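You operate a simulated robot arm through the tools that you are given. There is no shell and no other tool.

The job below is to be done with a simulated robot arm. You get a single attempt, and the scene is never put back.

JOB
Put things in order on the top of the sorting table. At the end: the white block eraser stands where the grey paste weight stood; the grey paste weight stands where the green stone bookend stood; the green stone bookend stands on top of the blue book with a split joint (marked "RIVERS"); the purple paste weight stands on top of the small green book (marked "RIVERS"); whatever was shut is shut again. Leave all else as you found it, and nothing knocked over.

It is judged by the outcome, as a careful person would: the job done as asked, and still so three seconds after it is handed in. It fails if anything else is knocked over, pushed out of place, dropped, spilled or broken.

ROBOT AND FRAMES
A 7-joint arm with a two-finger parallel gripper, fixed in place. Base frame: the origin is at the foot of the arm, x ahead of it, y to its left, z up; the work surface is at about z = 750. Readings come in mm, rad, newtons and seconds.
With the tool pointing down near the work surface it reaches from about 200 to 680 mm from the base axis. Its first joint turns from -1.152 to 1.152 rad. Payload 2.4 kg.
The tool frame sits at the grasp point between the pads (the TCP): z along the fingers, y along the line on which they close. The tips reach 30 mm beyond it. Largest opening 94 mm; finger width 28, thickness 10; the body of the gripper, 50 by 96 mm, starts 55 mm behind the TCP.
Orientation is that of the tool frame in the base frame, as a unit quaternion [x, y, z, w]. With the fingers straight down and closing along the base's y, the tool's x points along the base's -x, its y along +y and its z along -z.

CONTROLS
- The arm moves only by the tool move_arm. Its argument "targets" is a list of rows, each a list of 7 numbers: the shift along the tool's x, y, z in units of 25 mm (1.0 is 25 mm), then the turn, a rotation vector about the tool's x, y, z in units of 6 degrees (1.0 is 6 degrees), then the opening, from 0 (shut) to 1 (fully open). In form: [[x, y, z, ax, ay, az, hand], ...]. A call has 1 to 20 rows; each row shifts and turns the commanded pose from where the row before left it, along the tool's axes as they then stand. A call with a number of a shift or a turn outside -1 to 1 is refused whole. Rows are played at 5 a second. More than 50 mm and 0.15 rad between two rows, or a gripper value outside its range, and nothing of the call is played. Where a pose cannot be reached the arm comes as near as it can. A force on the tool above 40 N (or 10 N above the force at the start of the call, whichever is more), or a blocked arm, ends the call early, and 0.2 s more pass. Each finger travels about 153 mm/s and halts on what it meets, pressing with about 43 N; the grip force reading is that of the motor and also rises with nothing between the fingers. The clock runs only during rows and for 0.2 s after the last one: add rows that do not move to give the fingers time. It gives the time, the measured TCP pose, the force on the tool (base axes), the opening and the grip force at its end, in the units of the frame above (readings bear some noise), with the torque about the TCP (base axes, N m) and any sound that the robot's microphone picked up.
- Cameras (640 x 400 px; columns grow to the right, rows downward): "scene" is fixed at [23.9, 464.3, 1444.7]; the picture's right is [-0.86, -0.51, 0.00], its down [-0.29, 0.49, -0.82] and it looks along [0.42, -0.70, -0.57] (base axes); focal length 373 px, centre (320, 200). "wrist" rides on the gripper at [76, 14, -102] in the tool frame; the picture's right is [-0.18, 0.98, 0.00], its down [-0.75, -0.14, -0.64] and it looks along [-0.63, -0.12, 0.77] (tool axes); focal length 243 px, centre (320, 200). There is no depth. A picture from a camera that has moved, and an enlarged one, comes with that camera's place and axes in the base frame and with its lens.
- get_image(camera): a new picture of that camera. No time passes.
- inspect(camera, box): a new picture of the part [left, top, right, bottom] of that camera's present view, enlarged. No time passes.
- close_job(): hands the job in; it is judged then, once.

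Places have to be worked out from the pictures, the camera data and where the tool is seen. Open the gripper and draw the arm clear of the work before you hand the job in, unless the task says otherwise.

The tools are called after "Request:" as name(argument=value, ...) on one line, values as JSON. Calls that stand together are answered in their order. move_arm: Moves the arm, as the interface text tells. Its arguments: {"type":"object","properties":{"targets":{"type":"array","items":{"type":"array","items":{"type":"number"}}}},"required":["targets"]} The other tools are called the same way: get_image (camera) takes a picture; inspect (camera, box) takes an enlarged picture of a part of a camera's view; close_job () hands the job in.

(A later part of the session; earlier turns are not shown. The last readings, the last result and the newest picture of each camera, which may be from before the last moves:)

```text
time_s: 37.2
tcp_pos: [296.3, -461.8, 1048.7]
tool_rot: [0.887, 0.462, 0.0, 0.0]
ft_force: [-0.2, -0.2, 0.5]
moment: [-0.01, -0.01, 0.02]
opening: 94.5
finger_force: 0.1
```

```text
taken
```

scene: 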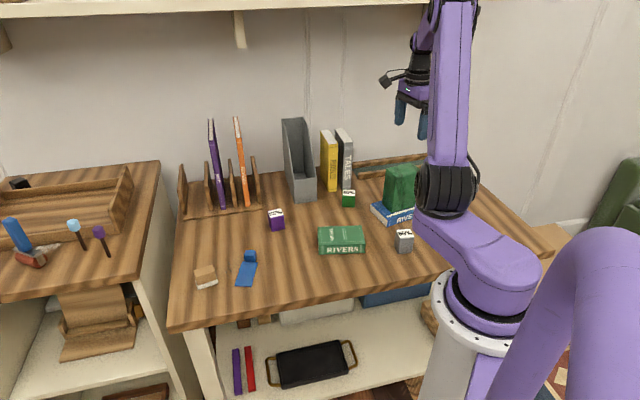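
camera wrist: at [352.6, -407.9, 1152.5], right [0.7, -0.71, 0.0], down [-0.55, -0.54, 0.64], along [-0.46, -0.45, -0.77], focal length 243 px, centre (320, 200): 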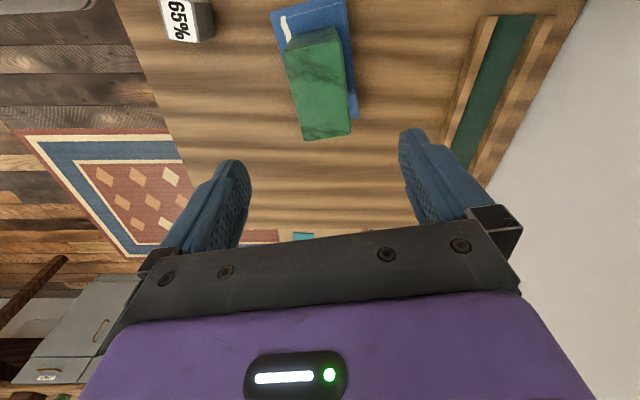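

I'll zoom in on the grey weight from both cameras to get its exact position and yaw.

Request:
inspect(camera="scene", box=[385, 220, 425, 260])

Request:
inspect(camera="wrist", box=[130, 0, 250, 75])

Request:
inspect(camera="scene", box=[310, 210, 390, 265])

Request:
inspect(camera="scene", box=[255, 195, 305, 240])

```text
10.00 times, centred on (405, 240) of scene
camera zoom: at [23.9, 464.3, 1444.7], right [-0.86, -0.51, 0.0], down [-0.29, 0.49, -0.82], along [0.42, -0.7, -0.57], focal length 3728 px, centre (-530, -200)
```

zoom: 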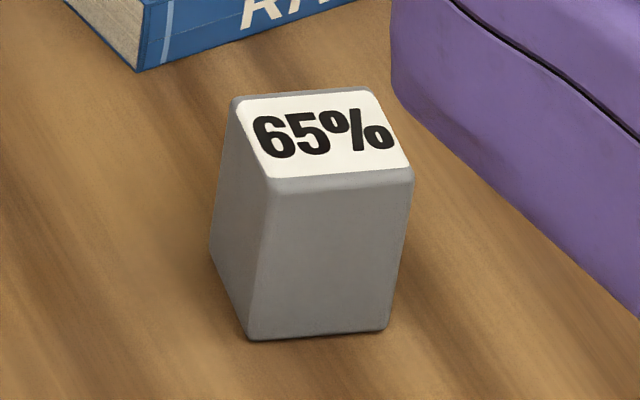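

```text
5.33 times, centred on (190, 38) of wrist
camera zoom: at [352.6, -407.9, 1152.5], right [0.7, -0.71, 0.0], down [-0.55, -0.54, 0.64], along [-0.46, -0.45, -0.77], focal length 1294 px, centre (1013, 1067)
```

zoom: 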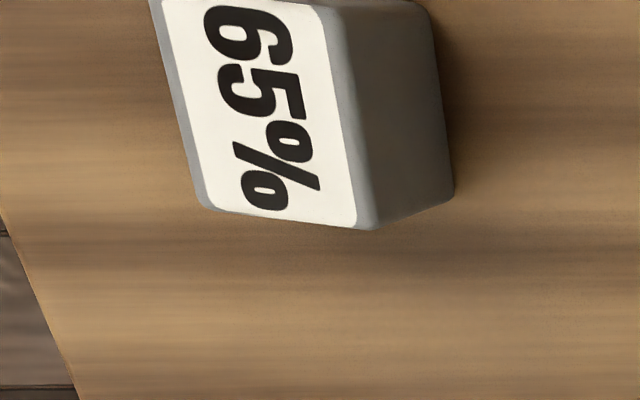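

```text
7.27 times, centred on (350, 238) of scene
camera zoom: at [23.9, 464.3, 1444.7], right [-0.86, -0.51, 0.0], down [-0.29, 0.49, -0.82], along [0.42, -0.7, -0.57], focal length 2712 px, centre (102, -73)
```

zoom: 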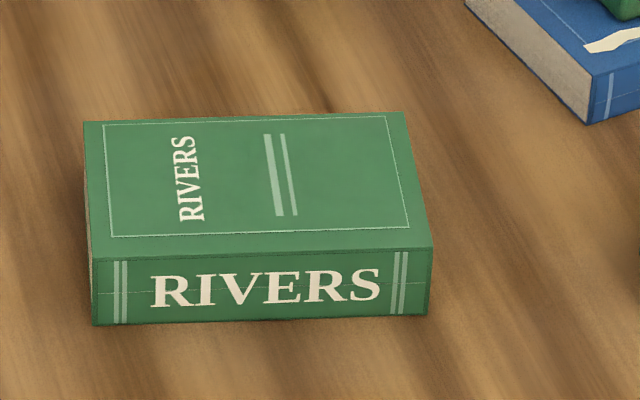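

```text
8.89 times, centred on (280, 218) of scene
camera zoom: at [23.9, 464.3, 1444.7], right [-0.86, -0.51, 0.0], down [-0.29, 0.49, -0.82], along [0.42, -0.7, -0.57], focal length 3314 px, centre (676, 44)
```

zoom: 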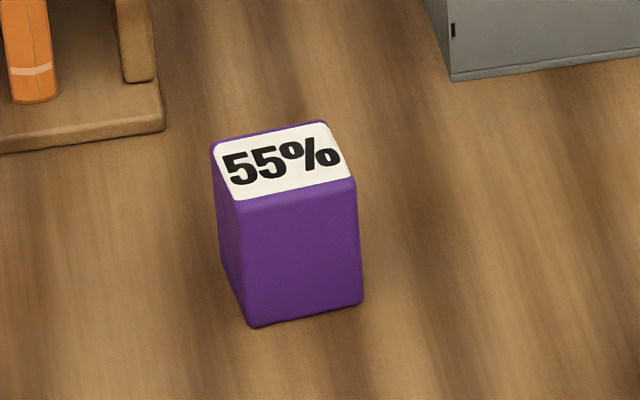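

The grey weight is about 38 mm square, centred near (219,-304) with yaw about 37°. The green book is centred near (379,-237) with its top at about z=780. I'll turn the hand back to a yaw of about 53°, move over the grey weight and look down.

Request:
move_arm(targets=[[0, 0, 0, 0, 0, -1, 1], [0, 0, 0, 0, 0, -1, 1], [0, 0, 0, 0, 0, -1, 1], [0, 0, 0, 0, 0, -1, 1], [0, 0, 0, 0, 0, -1, 1], [0, 0, 0, 0, 0, -1, 1], [0, 0, 0, 0, 0, -1, 1], [0, 0, 0, 0, 0, -1, 1], [0, 0, 0, 0, 0, -1, 1], [0, 0, 0, 0, 0, -1, 1], [0, 0, 0, 0, 0, -1, 1], [0, 0, 0, 0, 0, -1, 1], [0.984, 0.191, 0, 0, 0, 0, 1], [0.984, 0.191, 0, 0, 0, 0, 1], [0.984, 0.191, 0, 0, 0, 0, 1], [0.984, 0.191, 0, 0, 0, 0, 1], [0.984, 0.191, 0, 0, 0, 0, 1], [0.984, 0.191, 0, 0, 0, 0, 1], [0.984, 0.191, 0, 0, 0, 0, 1], [0, 0, 0, 0, 0, 0, 1]])

Request:
get_image(camera="wrist")

Request:
get_image(camera="scene")

```text
time_s: 41.4
tcp_pos: [218.8, -302.4, 1050.2]
tool_rot: [0.445, 0.895, 0.0, 0.0]
ft_force: [-0.7, 0.7, 0.0]
moment: [0.02, 0.0, 0.01]
opening: 93.9
finger_force: 0.0
```

```text
taken
camera wrist: at [185.5, -233.3, 1152.5], right [0.89, 0.45, 0.0], down [0.34, -0.69, 0.64], along [0.29, -0.57, -0.77], focal length 243 px, centre (320, 200)
```

wrist: 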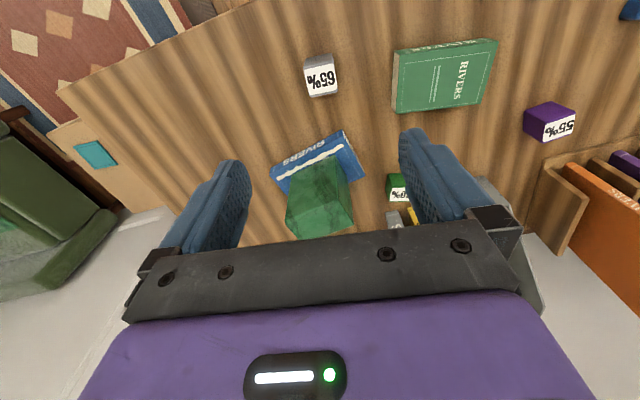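

```text
taken
```

scene: 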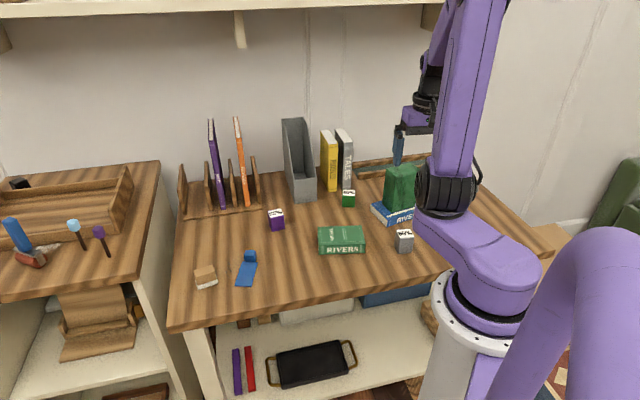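

Now I'll zoom on the grey weight from above, and on the green book and purple weight in the same view.

Request:
inspect(camera="wrist", box=[280, 40, 360, 110])

Request:
inspect(camera="wrist", box=[380, 20, 600, 150])

Request:
inspect(camera="wrist", box=[250, 120, 410, 240])

```text
5.71 times, centred on (320, 75) of wrist
camera zoom: at [185.5, -233.3, 1152.5], right [0.89, 0.45, 0.0], down [0.34, -0.69, 0.64], along [0.29, -0.57, -0.77], focal length 1386 px, centre (320, 914)
```

zoom: 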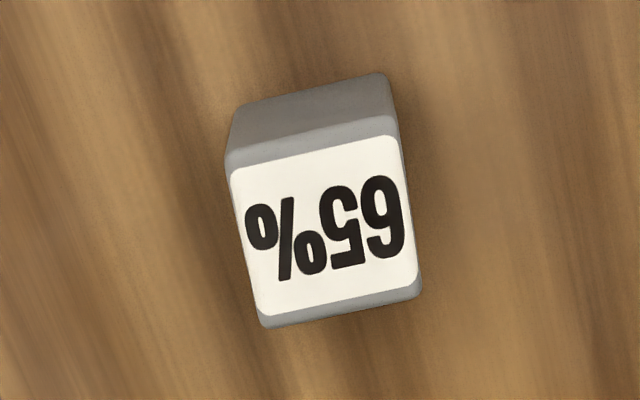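

```text
2.91 times, centred on (490, 85) of wrist
camera zoom: at [185.5, -233.3, 1152.5], right [0.89, 0.45, 0.0], down [0.34, -0.69, 0.64], along [0.29, -0.57, -0.77], focal length 706 px, centre (-174, 534)
```

zoom: 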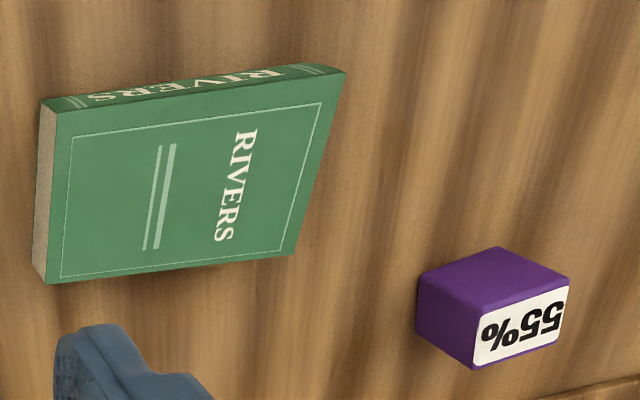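

```text
3.33 times, centred on (330, 180) of wrist
camera zoom: at [185.5, -233.3, 1152.5], right [0.89, 0.45, 0.0], down [0.34, -0.69, 0.64], along [0.29, -0.57, -0.77], focal length 809 px, centre (287, 267)
```

zoom: 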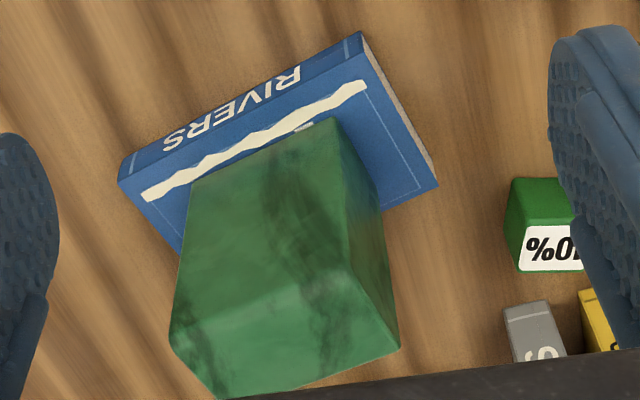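

The grey weight's refined centre is (225.5,-306) at an angle of about 38.6°. I'll make a small correction and descend to about z=850 to check before going to grasp height.

Request:
move_arm(targets=[[-0.28, 0.12, 0, 0, 0, -0.25, 1], [0, 0, 1, 0, 0, 0, 1], [0, 0, 1, 0, 0, 0, 1], [0, 0, 1, 0, 0, 0, 1], [0, 0, 1, 0, 0, 0, 1], [0, 0, 1, 0, 0, 0, 1], [0, 0, 1, 0, 0, 0, 1], [0, 0, 1, 0, 0, 0, 1], [0, 0, 1, 0, 0, 0, 1], [0, 0, 0, 0, 0, 0, 1]])

Request:
get_image(camera="wrist")

Request:
get_image(camera="scene")

```text
time_s: 43.6
tcp_pos: [225.1, -308.2, 849.8]
tool_rot: [0.434, 0.901, 0.0, 0.001]
ft_force: [-0.2, 0.4, -0.2]
moment: [-0.01, -0.01, 0.02]
opening: 94.0
finger_force: 0.0
```

```text
taken
camera wrist: at [190.5, -240.4, 952.9], right [0.88, 0.47, 0.0], down [0.36, -0.68, 0.64], along [0.3, -0.57, -0.77], focal length 243 px, centre (320, 200)
```

wrist: 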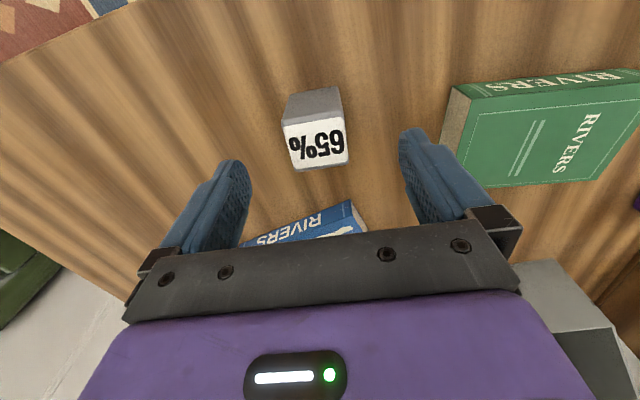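

```text
taken
```

scene: 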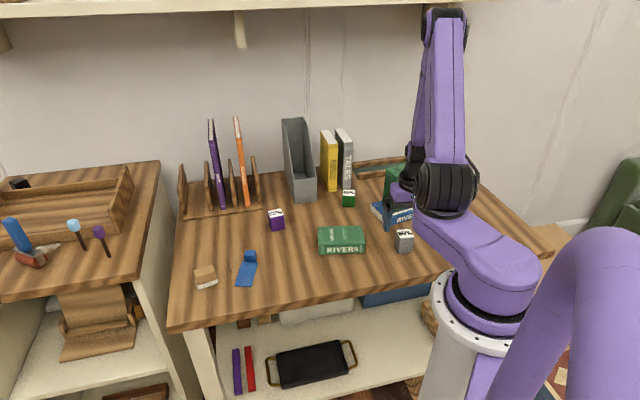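

Request:
inspect(camera="wrist", box=[260, 70, 380, 180])

```text
3.64 times, centred on (320, 125) of wrist
camera zoom: at [190.5, -240.4, 952.9], right [0.88, 0.47, 0.0], down [0.36, -0.68, 0.64], along [0.3, -0.57, -0.77], focal length 882 px, centre (320, 473)
```

zoom: 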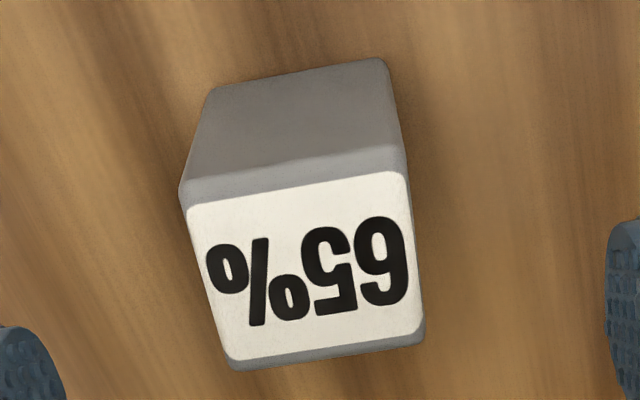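

Aligned: the weight centre is (224,-308) with its top near z=805, and the TCP is at (225,-308). I'll descend to z≈786 and close.

Request:
move_arm(targets=[[0, 0, 1, 0, 0, 0, 1], [0, 0, 1, 0, 0, 0, 1], [0, 0, 0.4, 0, 0, 0, 1], [0, 0, 0.15, 0, 0, 0, 1], [0, 0, 0, 0, 0, 0, 0.8], [0, 0, 0, 0, 0, 0, 0.6], [0, 0, 0, 0, 0, 0, 0.5], [0, 0, 0, 0, 0, 0, 0.4], [0, 0, 0, 0, 0, 0, 0.2], [0, 0, 0, 0, 0, 0, 0], [0, 0, 0, 0, 0, 0, 0]])

Request:
get_image(camera="wrist")

```text
time_s: 46.0
tcp_pos: [224.5, -308.0, 786.2]
tool_rot: [0.433, 0.902, 0.0, 0.001]
ft_force: [0.9, -1.2, -0.1]
moment: [-0.04, -0.02, 0.01]
opening: 43.9
finger_force: 43.5
```

```text
taken
camera wrist: at [190.3, -239.7, 888.2], right [0.88, 0.47, 0.0], down [0.36, -0.68, 0.64], along [0.3, -0.57, -0.77], focal length 243 px, centre (320, 200)
```

wrist: 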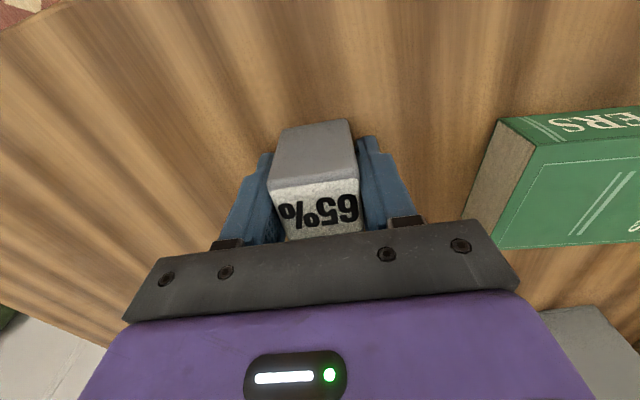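

The grey weight is gripped. I'll lift it straight up, turn to 35° yaw, then carry it across to above the bookend's old spot at (676,-109).

Request:
move_arm(targets=[[0, 0, -0.5, 0, 0, 0, 0], [0, 0, -1, 0, 0, 0, 0], [0, 0, -1, 0, 0, 0, 0], [0, 0, -1, 0, 0, 0, 0], [0, 0, -1, 0, 0, 0, 0], [0, 0, -1, 0, 0, 0, 0], [0, 0, -1, 0, 0, 0, 0], [0, 0, -1, 0, 0, 0, 0], [0, 0, -1, 0, 0, 0, 0], [0, 0, 0, 0, 0, -1, 0], [0, 0, 0, 0, 0, -1, 0], [0, 0, 0, 0, 0, -0.72, 0], [0, 0, 0, 0, 0, 0, 0]])

Request:
get_image(camera="wrist")

```text
time_s: 48.8
tcp_pos: [225.4, -306.3, 998.4]
tool_rot: [0.3, 0.954, 0.001, 0.0]
ft_force: [0.4, -0.6, -2.4]
moment: [0.01, 0.01, 0.01]
opening: 43.8
finger_force: 42.7
```

```text
taken
camera wrist: at [173.1, -252.2, 1100.7], right [0.71, 0.7, 0.0], down [0.54, -0.55, 0.64], along [0.45, -0.46, -0.77], focal length 243 px, centre (320, 200)
```

wrist: 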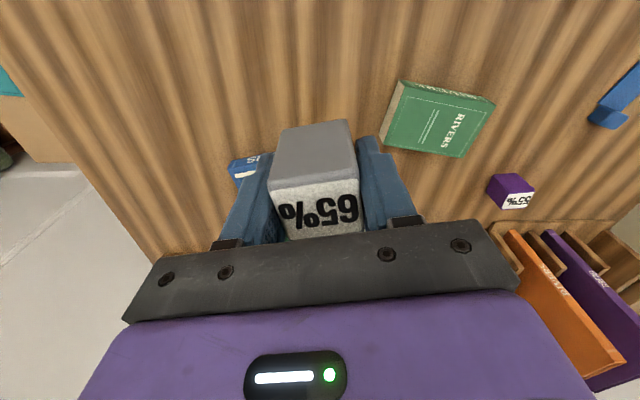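

Request:
move_arm(targets=[[-0.568, 0.936, 0, 0, 0, 0, 0], [-0.568, 0.936, 0, 0, 0, 0, 0], [-0.568, 0.936, 0, 0, 0, 0, 0], [-0.568, 0.936, 0, 0, 0, 0, 0], [-0.568, 0.936, 0, 0, 0, 0, 0], [-0.568, 0.936, 0, 0, 0, 0, 0], [-0.568, 0.936, 0, 0, 0, 0, 0], [-0.568, 0.936, 0, 0, 0, 0, 0], [-0.568, 0.936, 0, 0, 0, 0, 0], [-0.568, 0.936, 0, 0, 0, 0, 0], [-0.568, 0.936, 0, 0, 0, 0, 0], [-0.568, 0.936, 0, 0, 0, 0, 0], [-0.568, 0.936, 0, 0, 0, 0, 0], [-0.568, 0.936, 0, 0, 0, 0, 0], [-0.568, 0.936, 0, 0, 0, 0, 0], [-0.568, 0.936, 0, 0, 0, 0, 0], [-0.568, 0.936, 0, 0, 0, 0, 0], [-0.568, 0.936, 0, 0, 0, 0, 0], [0, 0, 0, 0, 0, 0, 0]])

Request:
get_image(camera="scene")

```text
time_s: 52.8
tcp_pos: [677.3, -109.6, 995.2]
tool_rot: [0.301, 0.953, -0.001, -0.001]
ft_force: [-0.4, 0.7, -2.4]
moment: [-0.02, 0.03, 0.02]
opening: 44.1
finger_force: 43.4
```

```text
taken
```

scene: 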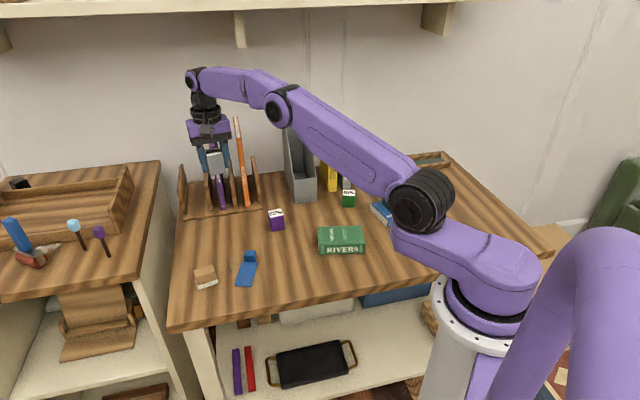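

Positioned at (677,-110). I'll descend to about 6 mm above touchdown (TCP ≈792).

Request:
move_arm(targets=[[0, 0, 1, 0, 0, 0, 0], [0, 0, 1, 0, 0, 0, 0], [0, 0, 1, 0, 0, 0, 0], [0, 0, 1, 0, 0, 0, 0], [0, 0, 1, 0, 0, 0, 0], [0, 0, 1, 0, 0, 0, 0], [0, 0, 1, 0, 0, 0, 0], [0, 0, 0.7, 0, 0, 0, 0], [0, 0, 0.35, 0, 0, 0, 0], [0, 0, 0, 0, 0, 0, 0]])

Request:
get_image(camera="wrist")

Request:
inspect(camera="scene", box=[170, 130, 300, 260])

```text
time_s: 55.0
tcp_pos: [673.7, -108.6, 797.3]
tool_rot: [0.301, 0.953, 0.0, 0.0]
ft_force: [0.3, 1.0, -2.2]
moment: [0.02, 0.02, 0.01]
opening: 44.0
finger_force: 43.4
out of reach, approached as far as the arm can: row 9
```

```text
taken
camera wrist: at [620.5, -53.2, 899.3], right [0.72, 0.7, 0.0], down [0.54, -0.55, 0.64], along [0.45, -0.46, -0.77], focal length 243 px, centre (320, 200)
```

wrist: 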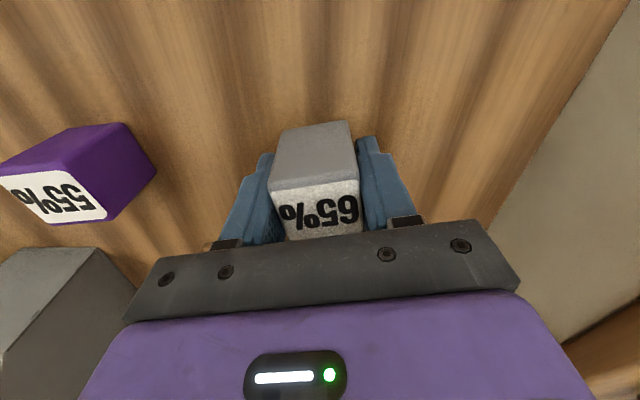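

```text
3.08 times, centred on (235, 195) of scene
camera zoom: at [23.9, 464.3, 1444.7], right [-0.86, -0.51, 0.0], down [-0.29, 0.49, -0.82], along [0.42, -0.7, -0.57], focal length 1147 px, centre (582, 215)
```

zoom: 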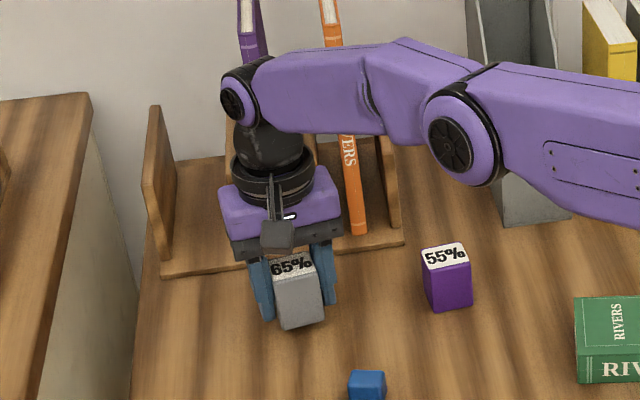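

The arm is at its reach limit here, a few mm short. I'll pull in about 4 mm radially so the pose is reachable, then check.

Request:
move_arm(targets=[[0.16, -0.07, 0, 0, 0, 0, 0], [0, 0, 0, 0, 0, 0, 0]])

```text
time_s: 55.6
tcp_pos: [669.1, -106.1, 796.7]
tool_rot: [0.3, 0.954, 0.0, 0.0]
ft_force: [-0.7, 0.4, -2.3]
moment: [-0.01, 0.01, 0.0]
opening: 43.7
finger_force: 43.1
```

The command restarted from the reached pose, so now I'll descend gently toward touchdown.

Request:
move_arm(targets=[[0, 0, 0.14, 0, 0, 0, 0], [0, 0, 0.14, 0, 0, 0, 0], [0, 0, 0, 0, 0, 0, 0]])

```text
time_s: 56.4
tcp_pos: [669.0, -107.3, 789.4]
tool_rot: [0.3, 0.954, 0.0, 0.0]
ft_force: [-0.6, 0.3, -2.9]
moment: [0.0, 0.03, -0.01]
opening: 44.0
finger_force: 43.0
```

Request:
move_arm(targets=[[-0.14, 0.03, 0, 0, 0, 0, 0], [0, 0, 0, 0, 0, 0, 0]])

```text
time_s: 57.0
tcp_pos: [671.8, -109.5, 789.6]
tool_rot: [0.302, 0.953, 0.0, 0.001]
ft_force: [-0.5, 0.0, -2.7]
moment: [0.01, 0.0, 0.0]
opening: 43.9
finger_force: 42.8
```

It's now within 4 mm of the target, so I'll descend to touchdown in ~1 mm steps.

Request:
move_arm(targets=[[0, 0, 0.05, 0, 0, 0, 0], [0, 0, 0.05, 0, 0, 0, 0], [0, 0, 0, 0, 0, 0, 0]])

```text
time_s: 57.8
tcp_pos: [670.7, -107.8, 786.6]
tool_rot: [0.301, 0.954, 0.0, 0.0]
ft_force: [-0.6, 0.9, -2.7]
moment: [0.0, -0.02, 0.02]
opening: 44.1
finger_force: 43.1
```

Request:
move_arm(targets=[[0, 0, 0.04, 0, 0, 0, 0], [0, 0, 0, 0, 0, 0, 0]])

```text
time_s: 58.4
tcp_pos: [671.0, -108.9, 787.0]
tool_rot: [0.3, 0.954, 0.001, 0.0]
ft_force: [-0.5, 0.4, -2.4]
moment: [-0.03, 0.0, 0.0]
opening: 43.8
finger_force: 42.6
```

Request:
move_arm(targets=[[0, 0, 0.04, 0, 0, 0, 0], [0, 0, 0, 0, 0, 0, 0]])

Request:
inspect(camera="scene", box=[195, 190, 255, 240])

```text
time_s: 59.0
tcp_pos: [670.0, -108.4, 785.5]
tool_rot: [0.301, 0.954, 0.0, 0.0]
ft_force: [0.5, 0.2, -1.5]
moment: [-0.04, -0.01, -0.04]
opening: 44.0
finger_force: 43.3
```

```text
8.00 times, centred on (225, 215) of scene
camera zoom: at [23.9, 464.3, 1444.7], right [-0.86, -0.51, 0.0], down [-0.29, 0.49, -0.82], along [0.42, -0.7, -0.57], focal length 2983 px, centre (1080, 80)
```

zoom: 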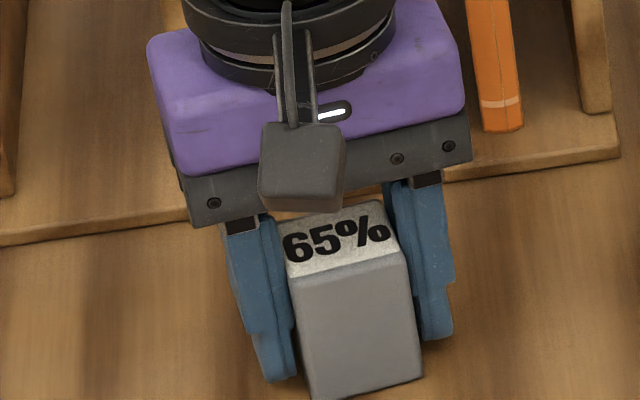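

Request:
move_arm(targets=[[0, 0, 0.04, 0, 0, 0, 0], [0, 0, 0, 0, 0, 0, 0]])

```text
time_s: 59.6
tcp_pos: [670.2, -108.0, 785.1]
tool_rot: [0.301, 0.954, 0.0, 0.0]
ft_force: [-0.4, -1.0, -0.5]
moment: [0.02, -0.06, -0.04]
opening: 43.7
finger_force: 42.7
```

The force has gone from -2.4 to -0.5 N, so the weight is touching the table. I'll open gently.

Request:
move_arm(targets=[[0, 0, 0.01, 0, 0, 0, 0.48], [0, 0, 0, 0, 0, 0, 0.54], [0, 0, 0, 0, 0, 0, 0.65], [0, 0, 0, 0, 0, 0, 0.8], [0, 0, 0, 0, 0, 0, 0.95], [0, 0, 0, 0, 0, 0, 0.95]])

Request:
get_image(camera="wrist")

Request:
inspect(camera="scene", box=[195, 190, 255, 240])

```text
time_s: 61.0
tcp_pos: [670.3, -108.7, 782.9]
tool_rot: [0.302, 0.953, 0.0, 0.0]
ft_force: [0.8, -0.8, 0.9]
moment: [-0.05, 0.0, 0.01]
opening: 89.3
finger_force: 0.1
```

```text
taken
camera wrist: at [617.7, -53.4, 887.1], right [0.72, 0.7, 0.0], down [0.54, -0.55, 0.64], along [0.45, -0.46, -0.77], focal length 243 px, centre (320, 200)
```

wrist: 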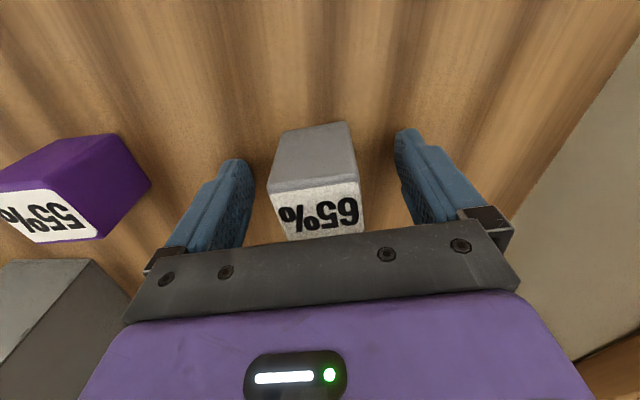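

```text
8.00 times, centred on (225, 215) of scene
camera zoom: at [23.9, 464.3, 1444.7], right [-0.86, -0.51, 0.0], down [-0.29, 0.49, -0.82], along [0.42, -0.7, -0.57], focal length 2983 px, centre (1080, 80)
```

zoom: 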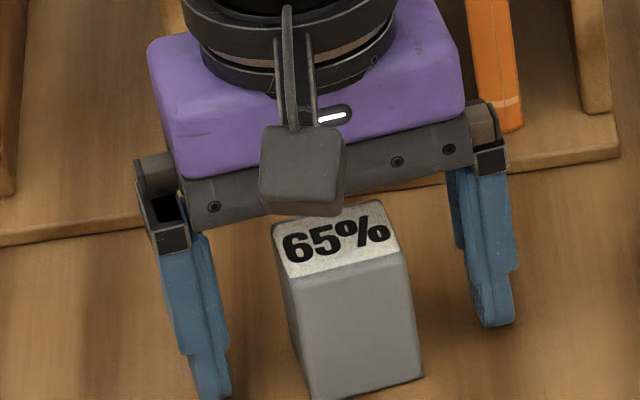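

The grey weight is standing free at (670.5,-108.5), about 6 mm from the bookend's old centre, which is as far as the arm can reach. I'll rise and move over the eraser near (593,61).

Request:
move_arm(targets=[[0, 0, -0.5, 0, 0, 0, 1], [0, 0, -1, 0, 0, 0, 1], [0, 0, -1, 0, 0, 0, 1], [0, 0, -1, 0, 0, 0, 1], [0, 0, -1, 0, 0, 0, 1], [0, 0, -1, 0, 0, 0, 1], [0, 0, -1, 0, 0, 0, 1], [0, 0, -1, 0, 0, 0, 1], [0.92, 0.541, 0, 0, 0, 0, 1], [0.92, 0.541, 0, 0, 0, 0, 1], [0.92, 0.541, 0, 0, 0, 0, 1], [0.92, 0.541, 0, 0, 0, 0, 1], [0.92, 0.541, 0, 0, 0, 0, 1], [0.92, 0.541, 0, 0, 0, 0, 1], [0.92, 0.541, 0, 0, 0, -0.6, 1], [0, 0, 0, 0, 0, 0, 1]])

Request:
get_image(camera="wrist")

Request:
get_image(camera="scene")

```text
time_s: 64.4
tcp_pos: [597.1, 62.4, 971.3]
tool_rot: [0.271, 0.963, 0.0, 0.0]
ft_force: [0.9, -0.2, -0.4]
moment: [-0.02, 0.0, 0.01]
opening: 94.2
finger_force: 0.2
```

```text
taken
camera wrist: at [540.2, 113.2, 1074.4], right [0.67, 0.74, 0.0], down [0.57, -0.51, 0.64], along [0.48, -0.43, -0.77], focal length 243 px, centre (320, 200)
```

wrist: 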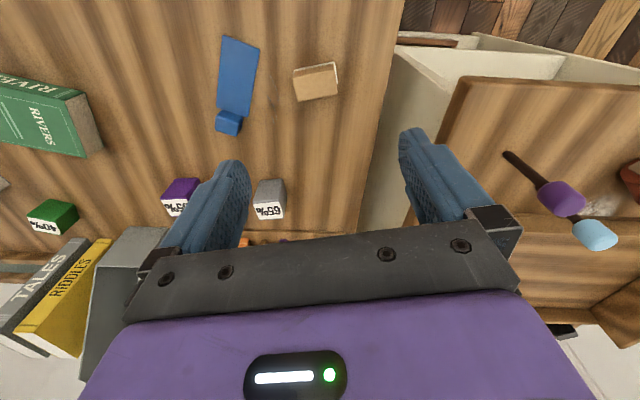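

```text
taken
```

scene: 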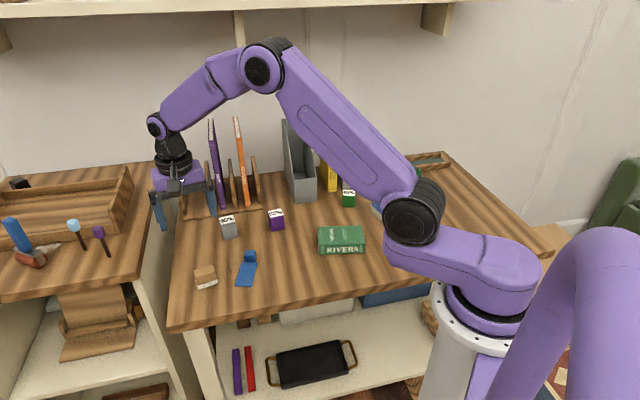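

Request:
inspect(camera="wrist", box=[270, 40, 360, 120])

Request:
inspect(camera="wrist", box=[150, 140, 330, 240])

Request:
inspect(camera="scene", box=[180, 255, 230, 295])

```text
5.00 times, centred on (315, 80) of wrist
camera zoom: at [540.2, 113.2, 1074.4], right [0.67, 0.74, 0.0], down [0.57, -0.51, 0.64], along [0.48, -0.43, -0.77], focal length 1213 px, centre (345, 800)
```

zoom: 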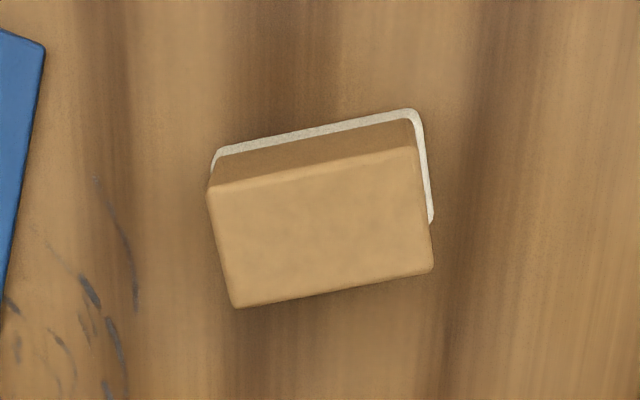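

```text
3.56 times, centred on (240, 190) of wrist
camera zoom: at [540.2, 113.2, 1074.4], right [0.67, 0.74, 0.0], down [0.57, -0.51, 0.64], along [0.48, -0.43, -0.77], focal length 863 px, centre (604, 236)
```

zoom: 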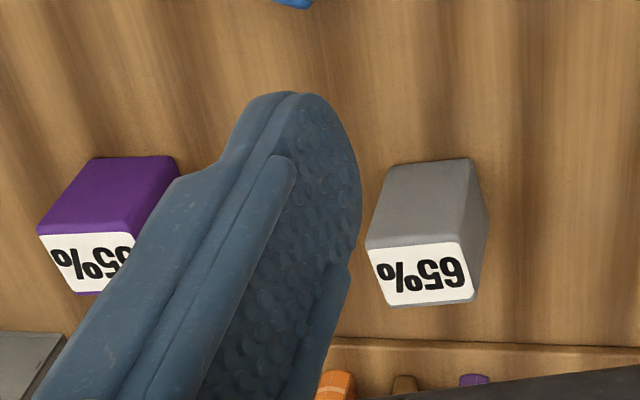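

```text
10.00 times, centred on (205, 275) of scene
camera zoom: at [23.9, 464.3, 1444.7], right [-0.86, -0.51, 0.0], down [-0.29, 0.49, -0.82], along [0.42, -0.7, -0.57], focal length 3728 px, centre (1470, -550)
```

zoom: 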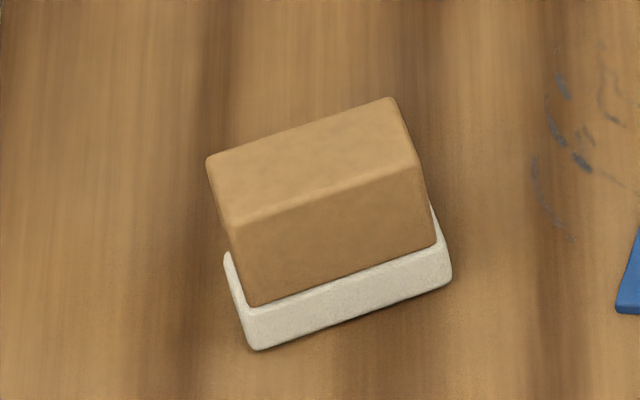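

The eraser's wooden block is about 45×25 mm with its top near z=788, on a slightly larger white felt about 13 mm thick, centred near (593.5,59.5). I'll grip the block by its ends above the felt, with the TCP at z≈797, and use a narrower opening to stay clear of the blue item.

Request:
move_arm(targets=[[0.03, -0.17, 0, 0, 0, 0, 0.82], [0, 0, 1, 0, 0, 0, 0.82], [0, 0, 1, 0, 0, 0, 0.82], [0, 0, 1, 0, 0, 0, 0.82], [0, 0, 1, 0, 0, 0, 0.82], [0, 0, 1, 0, 0, 0, 0.82], [0, 0, 0, 0, 0, 0, 0.82]])

Request:
get_image(camera="wrist")

Request:
inspect(camera="scene", box=[150, 200, 270, 300])

```text
time_s: 66.0
tcp_pos: [593.4, 55.9, 846.7]
tool_rot: [0.271, 0.963, 0.0, -0.001]
ft_force: [0.3, 0.6, 0.5]
moment: [0.02, 0.01, 0.0]
opening: 77.3
finger_force: 0.2
```

```text
taken
camera wrist: at [536.9, 107.7, 949.1], right [0.67, 0.74, 0.0], down [0.57, -0.51, 0.64], along [0.48, -0.43, -0.77], focal length 243 px, centre (320, 200)
```

wrist: 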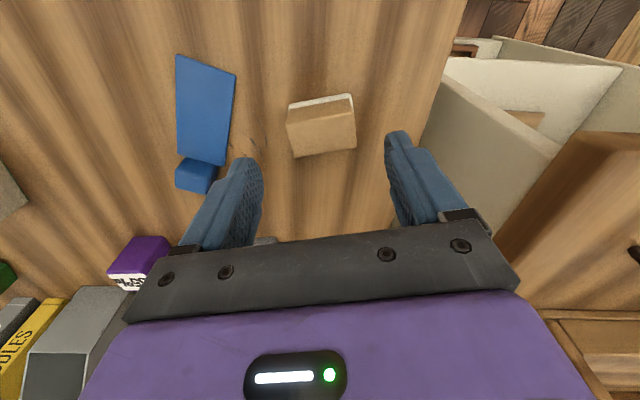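

```text
4.00 times, centred on (210, 250) of scene
camera zoom: at [23.9, 464.3, 1444.7], right [-0.86, -0.51, 0.0], down [-0.29, 0.49, -0.82], along [0.42, -0.7, -0.57], focal length 1491 px, centre (760, 0)
```

zoom: 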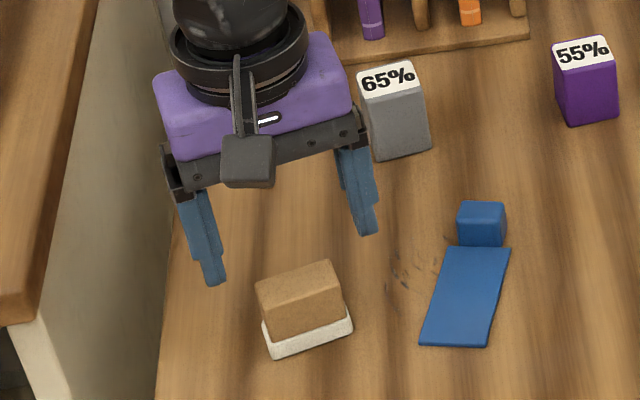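

Centred to about 2 mm; a small nudge, then down to TCP z≈797 and close on the block.

Request:
move_arm(targets=[[0.03, 0.08, 0.5, 0, 0, 0, 0.82], [0, 0, 0.8, 0, 0, 0, 0.82], [0, 0, 0.5, 0, 0, 0, 0.82], [0, 0, 0.19, 0, 0, 0, 0.82], [0, 0, 0, 0, 0, 0, 0.82]])

Request:
get_image(camera="wrist")

Request:
inspect(camera="scene", box=[170, 230, 250, 300])

```text
time_s: 67.2
tcp_pos: [593.1, 59.9, 796.6]
tool_rot: [0.27, 0.963, 0.0, 0.0]
ft_force: [0.4, 0.1, -0.7]
moment: [0.01, -0.01, 0.0]
opening: 77.2
finger_force: 0.1
```

```text
taken
camera wrist: at [536.6, 111.1, 900.0], right [0.67, 0.74, 0.0], down [0.57, -0.51, 0.64], along [0.48, -0.43, -0.77], focal length 243 px, centre (320, 200)
```

wrist: 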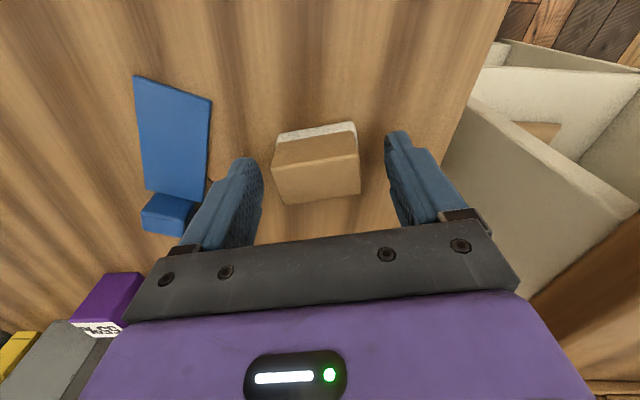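

```text
5.71 times, centred on (210, 265) of scene
camera zoom: at [23.9, 464.3, 1444.7], right [-0.86, -0.51, 0.0], down [-0.29, 0.49, -0.82], along [0.42, -0.7, -0.57], focal length 2131 px, centre (949, -171)
```

zoom: 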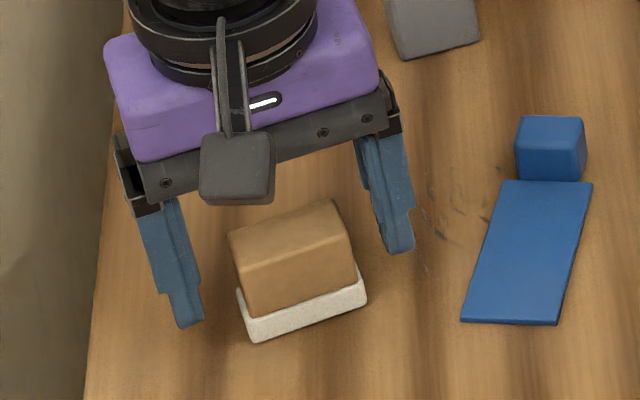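

The eraser's top centre projects right under the TCP axis, so I'll close slowly.

Request:
move_arm(targets=[[0, 0, 0, 0, 0, 0, 0.7], [0, 0, 0, 0, 0, 0, 0.6], [0, 0, 0, 0, 0, 0, 0.55], [0, 0, 0, 0, 0, 0, 0.5], [0, 0, 0, 0, 0, 0, 0.45], [0, 0, 0, 0, 0, 0, 0.3], [0, 0, 0, 0, 0, 0, 0], [0, 0, 0, 0, 0, 0, 0]])

Request:
get_image(camera="wrist")

Request:
inspect(camera="scene", box=[170, 230, 250, 300])

```text
time_s: 69.0
tcp_pos: [592.9, 59.7, 796.9]
tool_rot: [0.271, 0.963, 0.0, 0.0]
ft_force: [0.0, -0.2, 0.5]
moment: [0.03, -0.02, -0.03]
opening: 48.8
finger_force: 42.9
```

```text
taken
camera wrist: at [536.6, 111.1, 900.2], right [0.67, 0.74, 0.0], down [0.57, -0.51, 0.64], along [0.48, -0.43, -0.77], focal length 243 px, centre (320, 200)
```

wrist: 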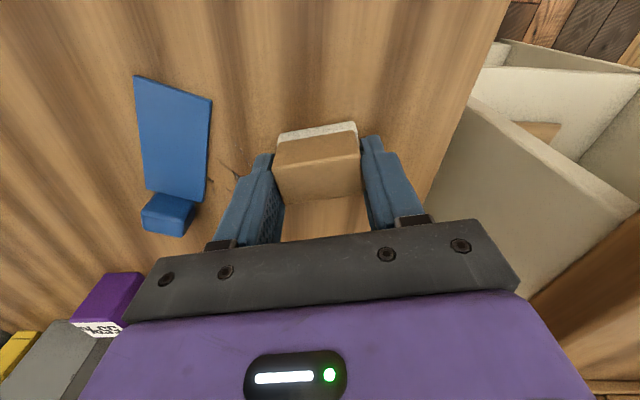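

```text
5.71 times, centred on (210, 265) of scene
camera zoom: at [23.9, 464.3, 1444.7], right [-0.86, -0.51, 0.0], down [-0.29, 0.49, -0.82], along [0.42, -0.7, -0.57], focal length 2131 px, centre (949, -171)
```

zoom: 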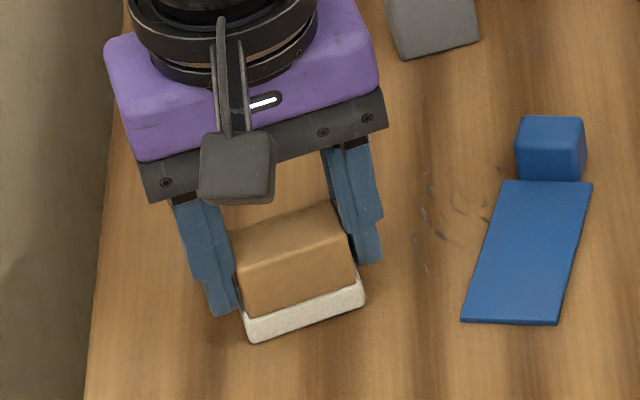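

The block is gripped at 48.8 mm. I'll lift it, turn to about 51° yaw, and begin carrying it toward the grey weight's old spot.

Request:
move_arm(targets=[[0, 0, -0.3, 0, 0, 0, 0], [0, 0, -0.7, 0, 0, 0, 0], [0, 0, -1, 0, 0, 0, 0], [0, 0, -1, 0, 0, 0, 0], [0, 0, -1, 0, 0, 0, 0], [0, 0, -1, 0, 0, 0, 0], [0, 0, -1, 0, 0, 0, 0], [0, 0, 0, 0, 0, 0.83, 0], [0, 0, 0, 0, 0, 0.83, 0], [0, 0, 0, 0, 0, 0.83, 0], [0, 0, 0, 0, 0, 0.83, 0], [0, 0, 0, 0, 0, 0, 0]])

Request:
get_image(camera="wrist")

```text
time_s: 71.6
tcp_pos: [592.4, 60.0, 945.6]
tool_rot: [0.434, 0.901, 0.0, 0.0]
ft_force: [0.4, 0.5, 0.0]
moment: [0.0, -0.01, -0.03]
opening: 48.7
finger_force: 42.8
```

```text
taken
camera wrist: at [557.9, 127.4, 1049.5], right [0.88, 0.47, 0.0], down [0.36, -0.68, 0.64], along [0.3, -0.57, -0.77], focal length 243 px, centre (320, 200)
```

wrist: 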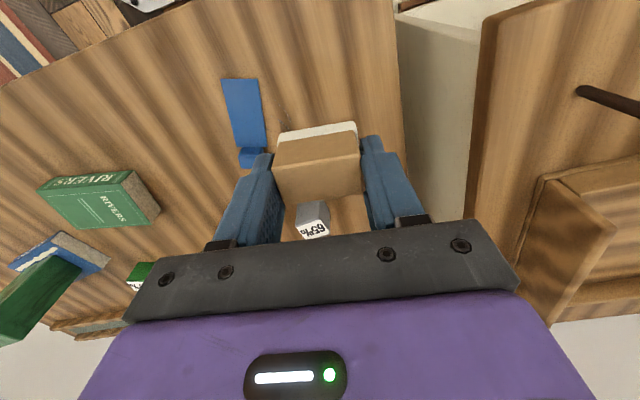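

The eraser is held firmly, including its felt. I'll carry it across at this height.

Request:
move_arm(targets=[[-0.105, -0.985, 0, 0, 0, 0, 0], [-0.105, -0.985, 0, 0, 0, 0, 0], [-0.105, -0.985, 0, 0, 0, 0, 0], [-0.105, -0.985, 0, 0, 0, 0, 0], [-0.105, -0.985, 0, 0, 0, 0, 0], [-0.105, -0.985, 0, 0, 0, 0, 0], [-0.105, -0.985, 0, 0, 0, 0, 0], [-0.105, -0.985, 0, 0, 0, 0, 0], [-0.105, -0.985, 0, 0, 0, 0, 0], [-0.105, -0.985, 0, 0, 0, 0, 0], [-0.105, -0.985, 0, 0, 0, 0, 0], [-0.105, -0.985, 0, 0, 0, 0, 0], [-0.105, -0.985, 0, 0, 0, 0, 0], [-0.105, -0.985, 0, 0, 0, 0, 0], [-0.105, -0.985, 0, 0, 0, 0, 0], [-0.105, -0.985, 0, 0, 0, 0, 0], [-0.105, -0.985, 0, 0, 0, 0, 0], [-0.105, -0.985, 0, 0, 0, 0, 0], [-0.105, -0.985, 0, 0, 0, 0, 0], [0, 0, 0, 0, 0, 0, 0]])

Request:
get_image(camera="scene")

```text
time_s: 75.8
tcp_pos: [255.8, -272.3, 947.0]
tool_rot: [0.434, 0.901, 0.0, 0.0]
ft_force: [0.7, -0.6, -0.4]
moment: [0.02, 0.0, -0.03]
opening: 48.9
finger_force: 42.7
```

```text
taken
```

scene: 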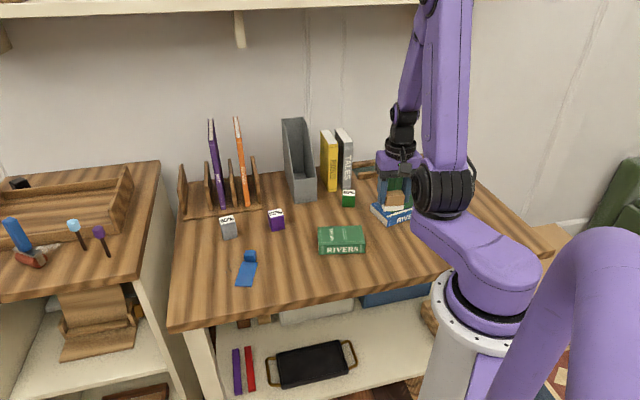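

Request:
move_arm(targets=[[-0.165, -0.94, 0, 0, 0, 0, 0], [-0.165, -0.94, 0, 0, 0, 0, 0], [0, 0, 1, 0, 0, 0, 0], [0, 0, 1, 0, 0, 0, 0], [0, 0, 1, 0, 0, 0, 0], [0, 0, 1, 0, 0, 0, 0], [0, 0, 1, 0, 0, 0, 0], [0, 0, 0.5, 0, 0, 0, 0], [0, 0, 0.2, 0, 0, 0, 0], [0, 0, 0, 0, 0, 0, 0]])

Request:
get_image(camera="wrist")

Request:
inspect(camera="scene", box=[360, 160, 440, 270])

```text
time_s: 78.0
tcp_pos: [226.9, -306.1, 803.0]
tool_rot: [0.434, 0.901, 0.001, 0.0]
ft_force: [0.3, 1.1, -1.4]
moment: [0.0, -0.02, 0.01]
opening: 49.1
finger_force: 43.1
```

```text
taken
camera wrist: at [191.3, -238.5, 906.7], right [0.88, 0.47, 0.0], down [0.36, -0.68, 0.64], along [0.3, -0.57, -0.77], focal length 243 px, centre (320, 200)
```

wrist: 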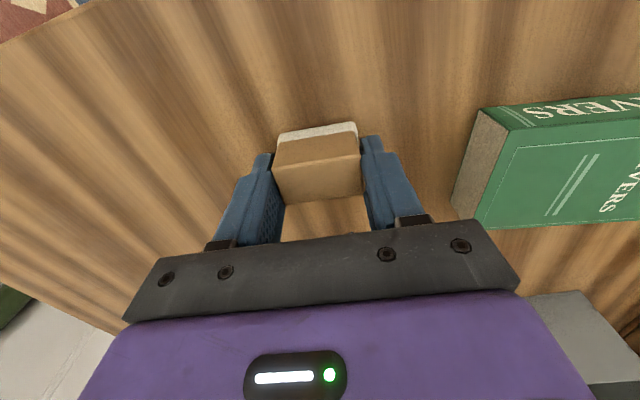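

```text
3.64 times, centred on (400, 215) of scene
camera zoom: at [23.9, 464.3, 1444.7], right [-0.86, -0.51, 0.0], down [-0.29, 0.49, -0.82], along [0.42, -0.7, -0.57], focal length 1356 px, centre (29, 146)
```

zoom: 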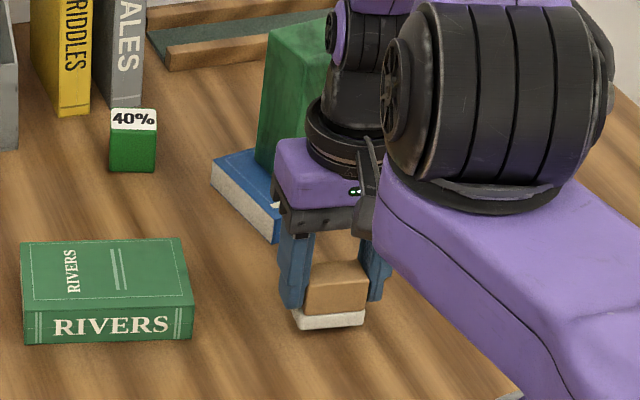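

I'll shift about 2 mm in closing-axis direction and descend to just above touchdown.

Request:
move_arm(targets=[[0, -0.06, 0.1, 0, 0, 0, 0], [0, 0, 0.06, 0, 0, 0, 0], [0, 0, 0, 0, 0, 0, 0]])

```text
time_s: 78.8
tcp_pos: [225.1, -307.8, 799.6]
tool_rot: [0.433, 0.901, 0.0, 0.0]
ft_force: [-0.6, 0.4, 0.1]
moment: [0.02, 0.0, 0.0]
opening: 49.1
finger_force: 43.0
```

Request:
move_arm(targets=[[0, 0, 0.05, 0, 0, 0, 0], [0, 0, 0.05, 0, 0, 0, 0], [0, 0, 0, 0, 0, 0, 0]])

```text
time_s: 79.6
tcp_pos: [225.1, -307.4, 797.2]
tool_rot: [0.434, 0.901, 0.001, 0.001]
ft_force: [-0.7, -0.8, -0.5]
moment: [-0.01, 0.01, -0.01]
opening: 48.9
finger_force: 43.3
```

Request:
move_arm(targets=[[0, 0, 0.04, 0, 0, 0, 0], [0, 0, 0, 0, 0, 0, 0]])

```text
time_s: 80.2
tcp_pos: [226.0, -307.5, 797.2]
tool_rot: [0.434, 0.901, 0.001, 0.0]
ft_force: [-0.1, -0.5, -0.4]
moment: [0.0, 0.0, 0.04]
opening: 48.7
finger_force: 42.7
```

Request:
move_arm(targets=[[0, 0, 0.04, 0, 0, 0, 0], [0, 0, 0, 0, 0, 0, 0]])

Request:
inspect(camera="scene", box=[380, 220, 430, 260])

```text
time_s: 80.8
tcp_pos: [225.6, -308.1, 797.0]
tool_rot: [0.433, 0.901, 0.0, 0.001]
ft_force: [3.2, 5.2, 40.0]
moment: [0.34, -0.02, 0.01]
opening: 48.8
finger_force: 43.2
```

```text
10.00 times, centred on (405, 240) of scene
camera zoom: at [23.6, 464.8, 1444.5], right [-0.86, -0.51, 0.0], down [-0.29, 0.49, -0.82], along [0.42, -0.71, -0.57], focal length 3728 px, centre (-530, -200)
```

zoom: 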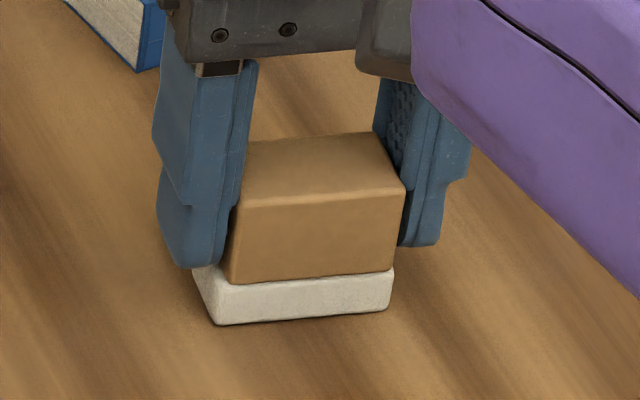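

Firm contact at 40 N. I'll back off to unload before releasing.

Request:
move_arm(targets=[[0, 0, -0.04, 0, 0, 0, 0], [0, 0, 0, 0, 0, 0, 0]])

```text
time_s: 81.4
tcp_pos: [225.0, -307.8, 797.6]
tool_rot: [0.434, 0.901, 0.0, 0.0]
ft_force: [2.3, 1.9, 11.9]
moment: [0.08, 0.01, 0.01]
opening: 48.7
finger_force: 42.7
```

Request:
move_arm(targets=[[0, 0, -0.02, 0, 0, 0, 0], [0, 0, 0, 0, 0, 0, 0.54], [0, 0, 0, 0, 0, 0, 0.6], [0, 0, 0, 0, 0, 0, 0.7], [0, 0, 0, 0, 0, 0, 0.82], [0, 0, 0, 0, 0, 0, 0.82]])

Request:
get_image(camera="wrist")

Request:
inspect(camera="scene", box=[380, 220, 430, 260])

```text
time_s: 82.8
tcp_pos: [226.5, -306.8, 797.7]
tool_rot: [0.435, 0.901, 0.0, 0.0]
ft_force: [0.0, 0.3, -0.4]
moment: [-0.01, 0.0, 0.02]
opening: 77.1
finger_force: 0.0
```

```text
taken
camera wrist: at [190.6, -239.4, 900.9], right [0.88, 0.47, 0.0], down [0.36, -0.68, 0.64], along [0.3, -0.57, -0.77], focal length 243 px, centre (320, 200)
```

wrist: 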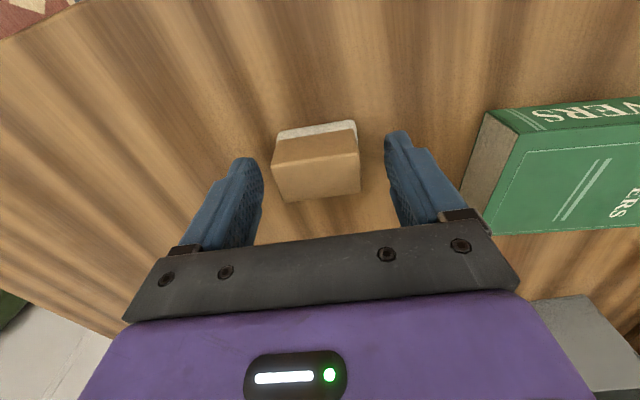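

```text
10.00 times, centred on (405, 240) of scene
camera zoom: at [23.9, 464.3, 1444.7], right [-0.86, -0.51, 0.0], down [-0.29, 0.49, -0.82], along [0.42, -0.7, -0.57], focal length 3728 px, centre (-530, -200)
```

zoom: 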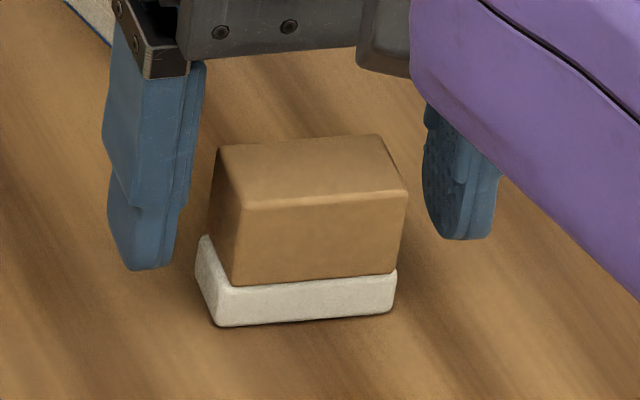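

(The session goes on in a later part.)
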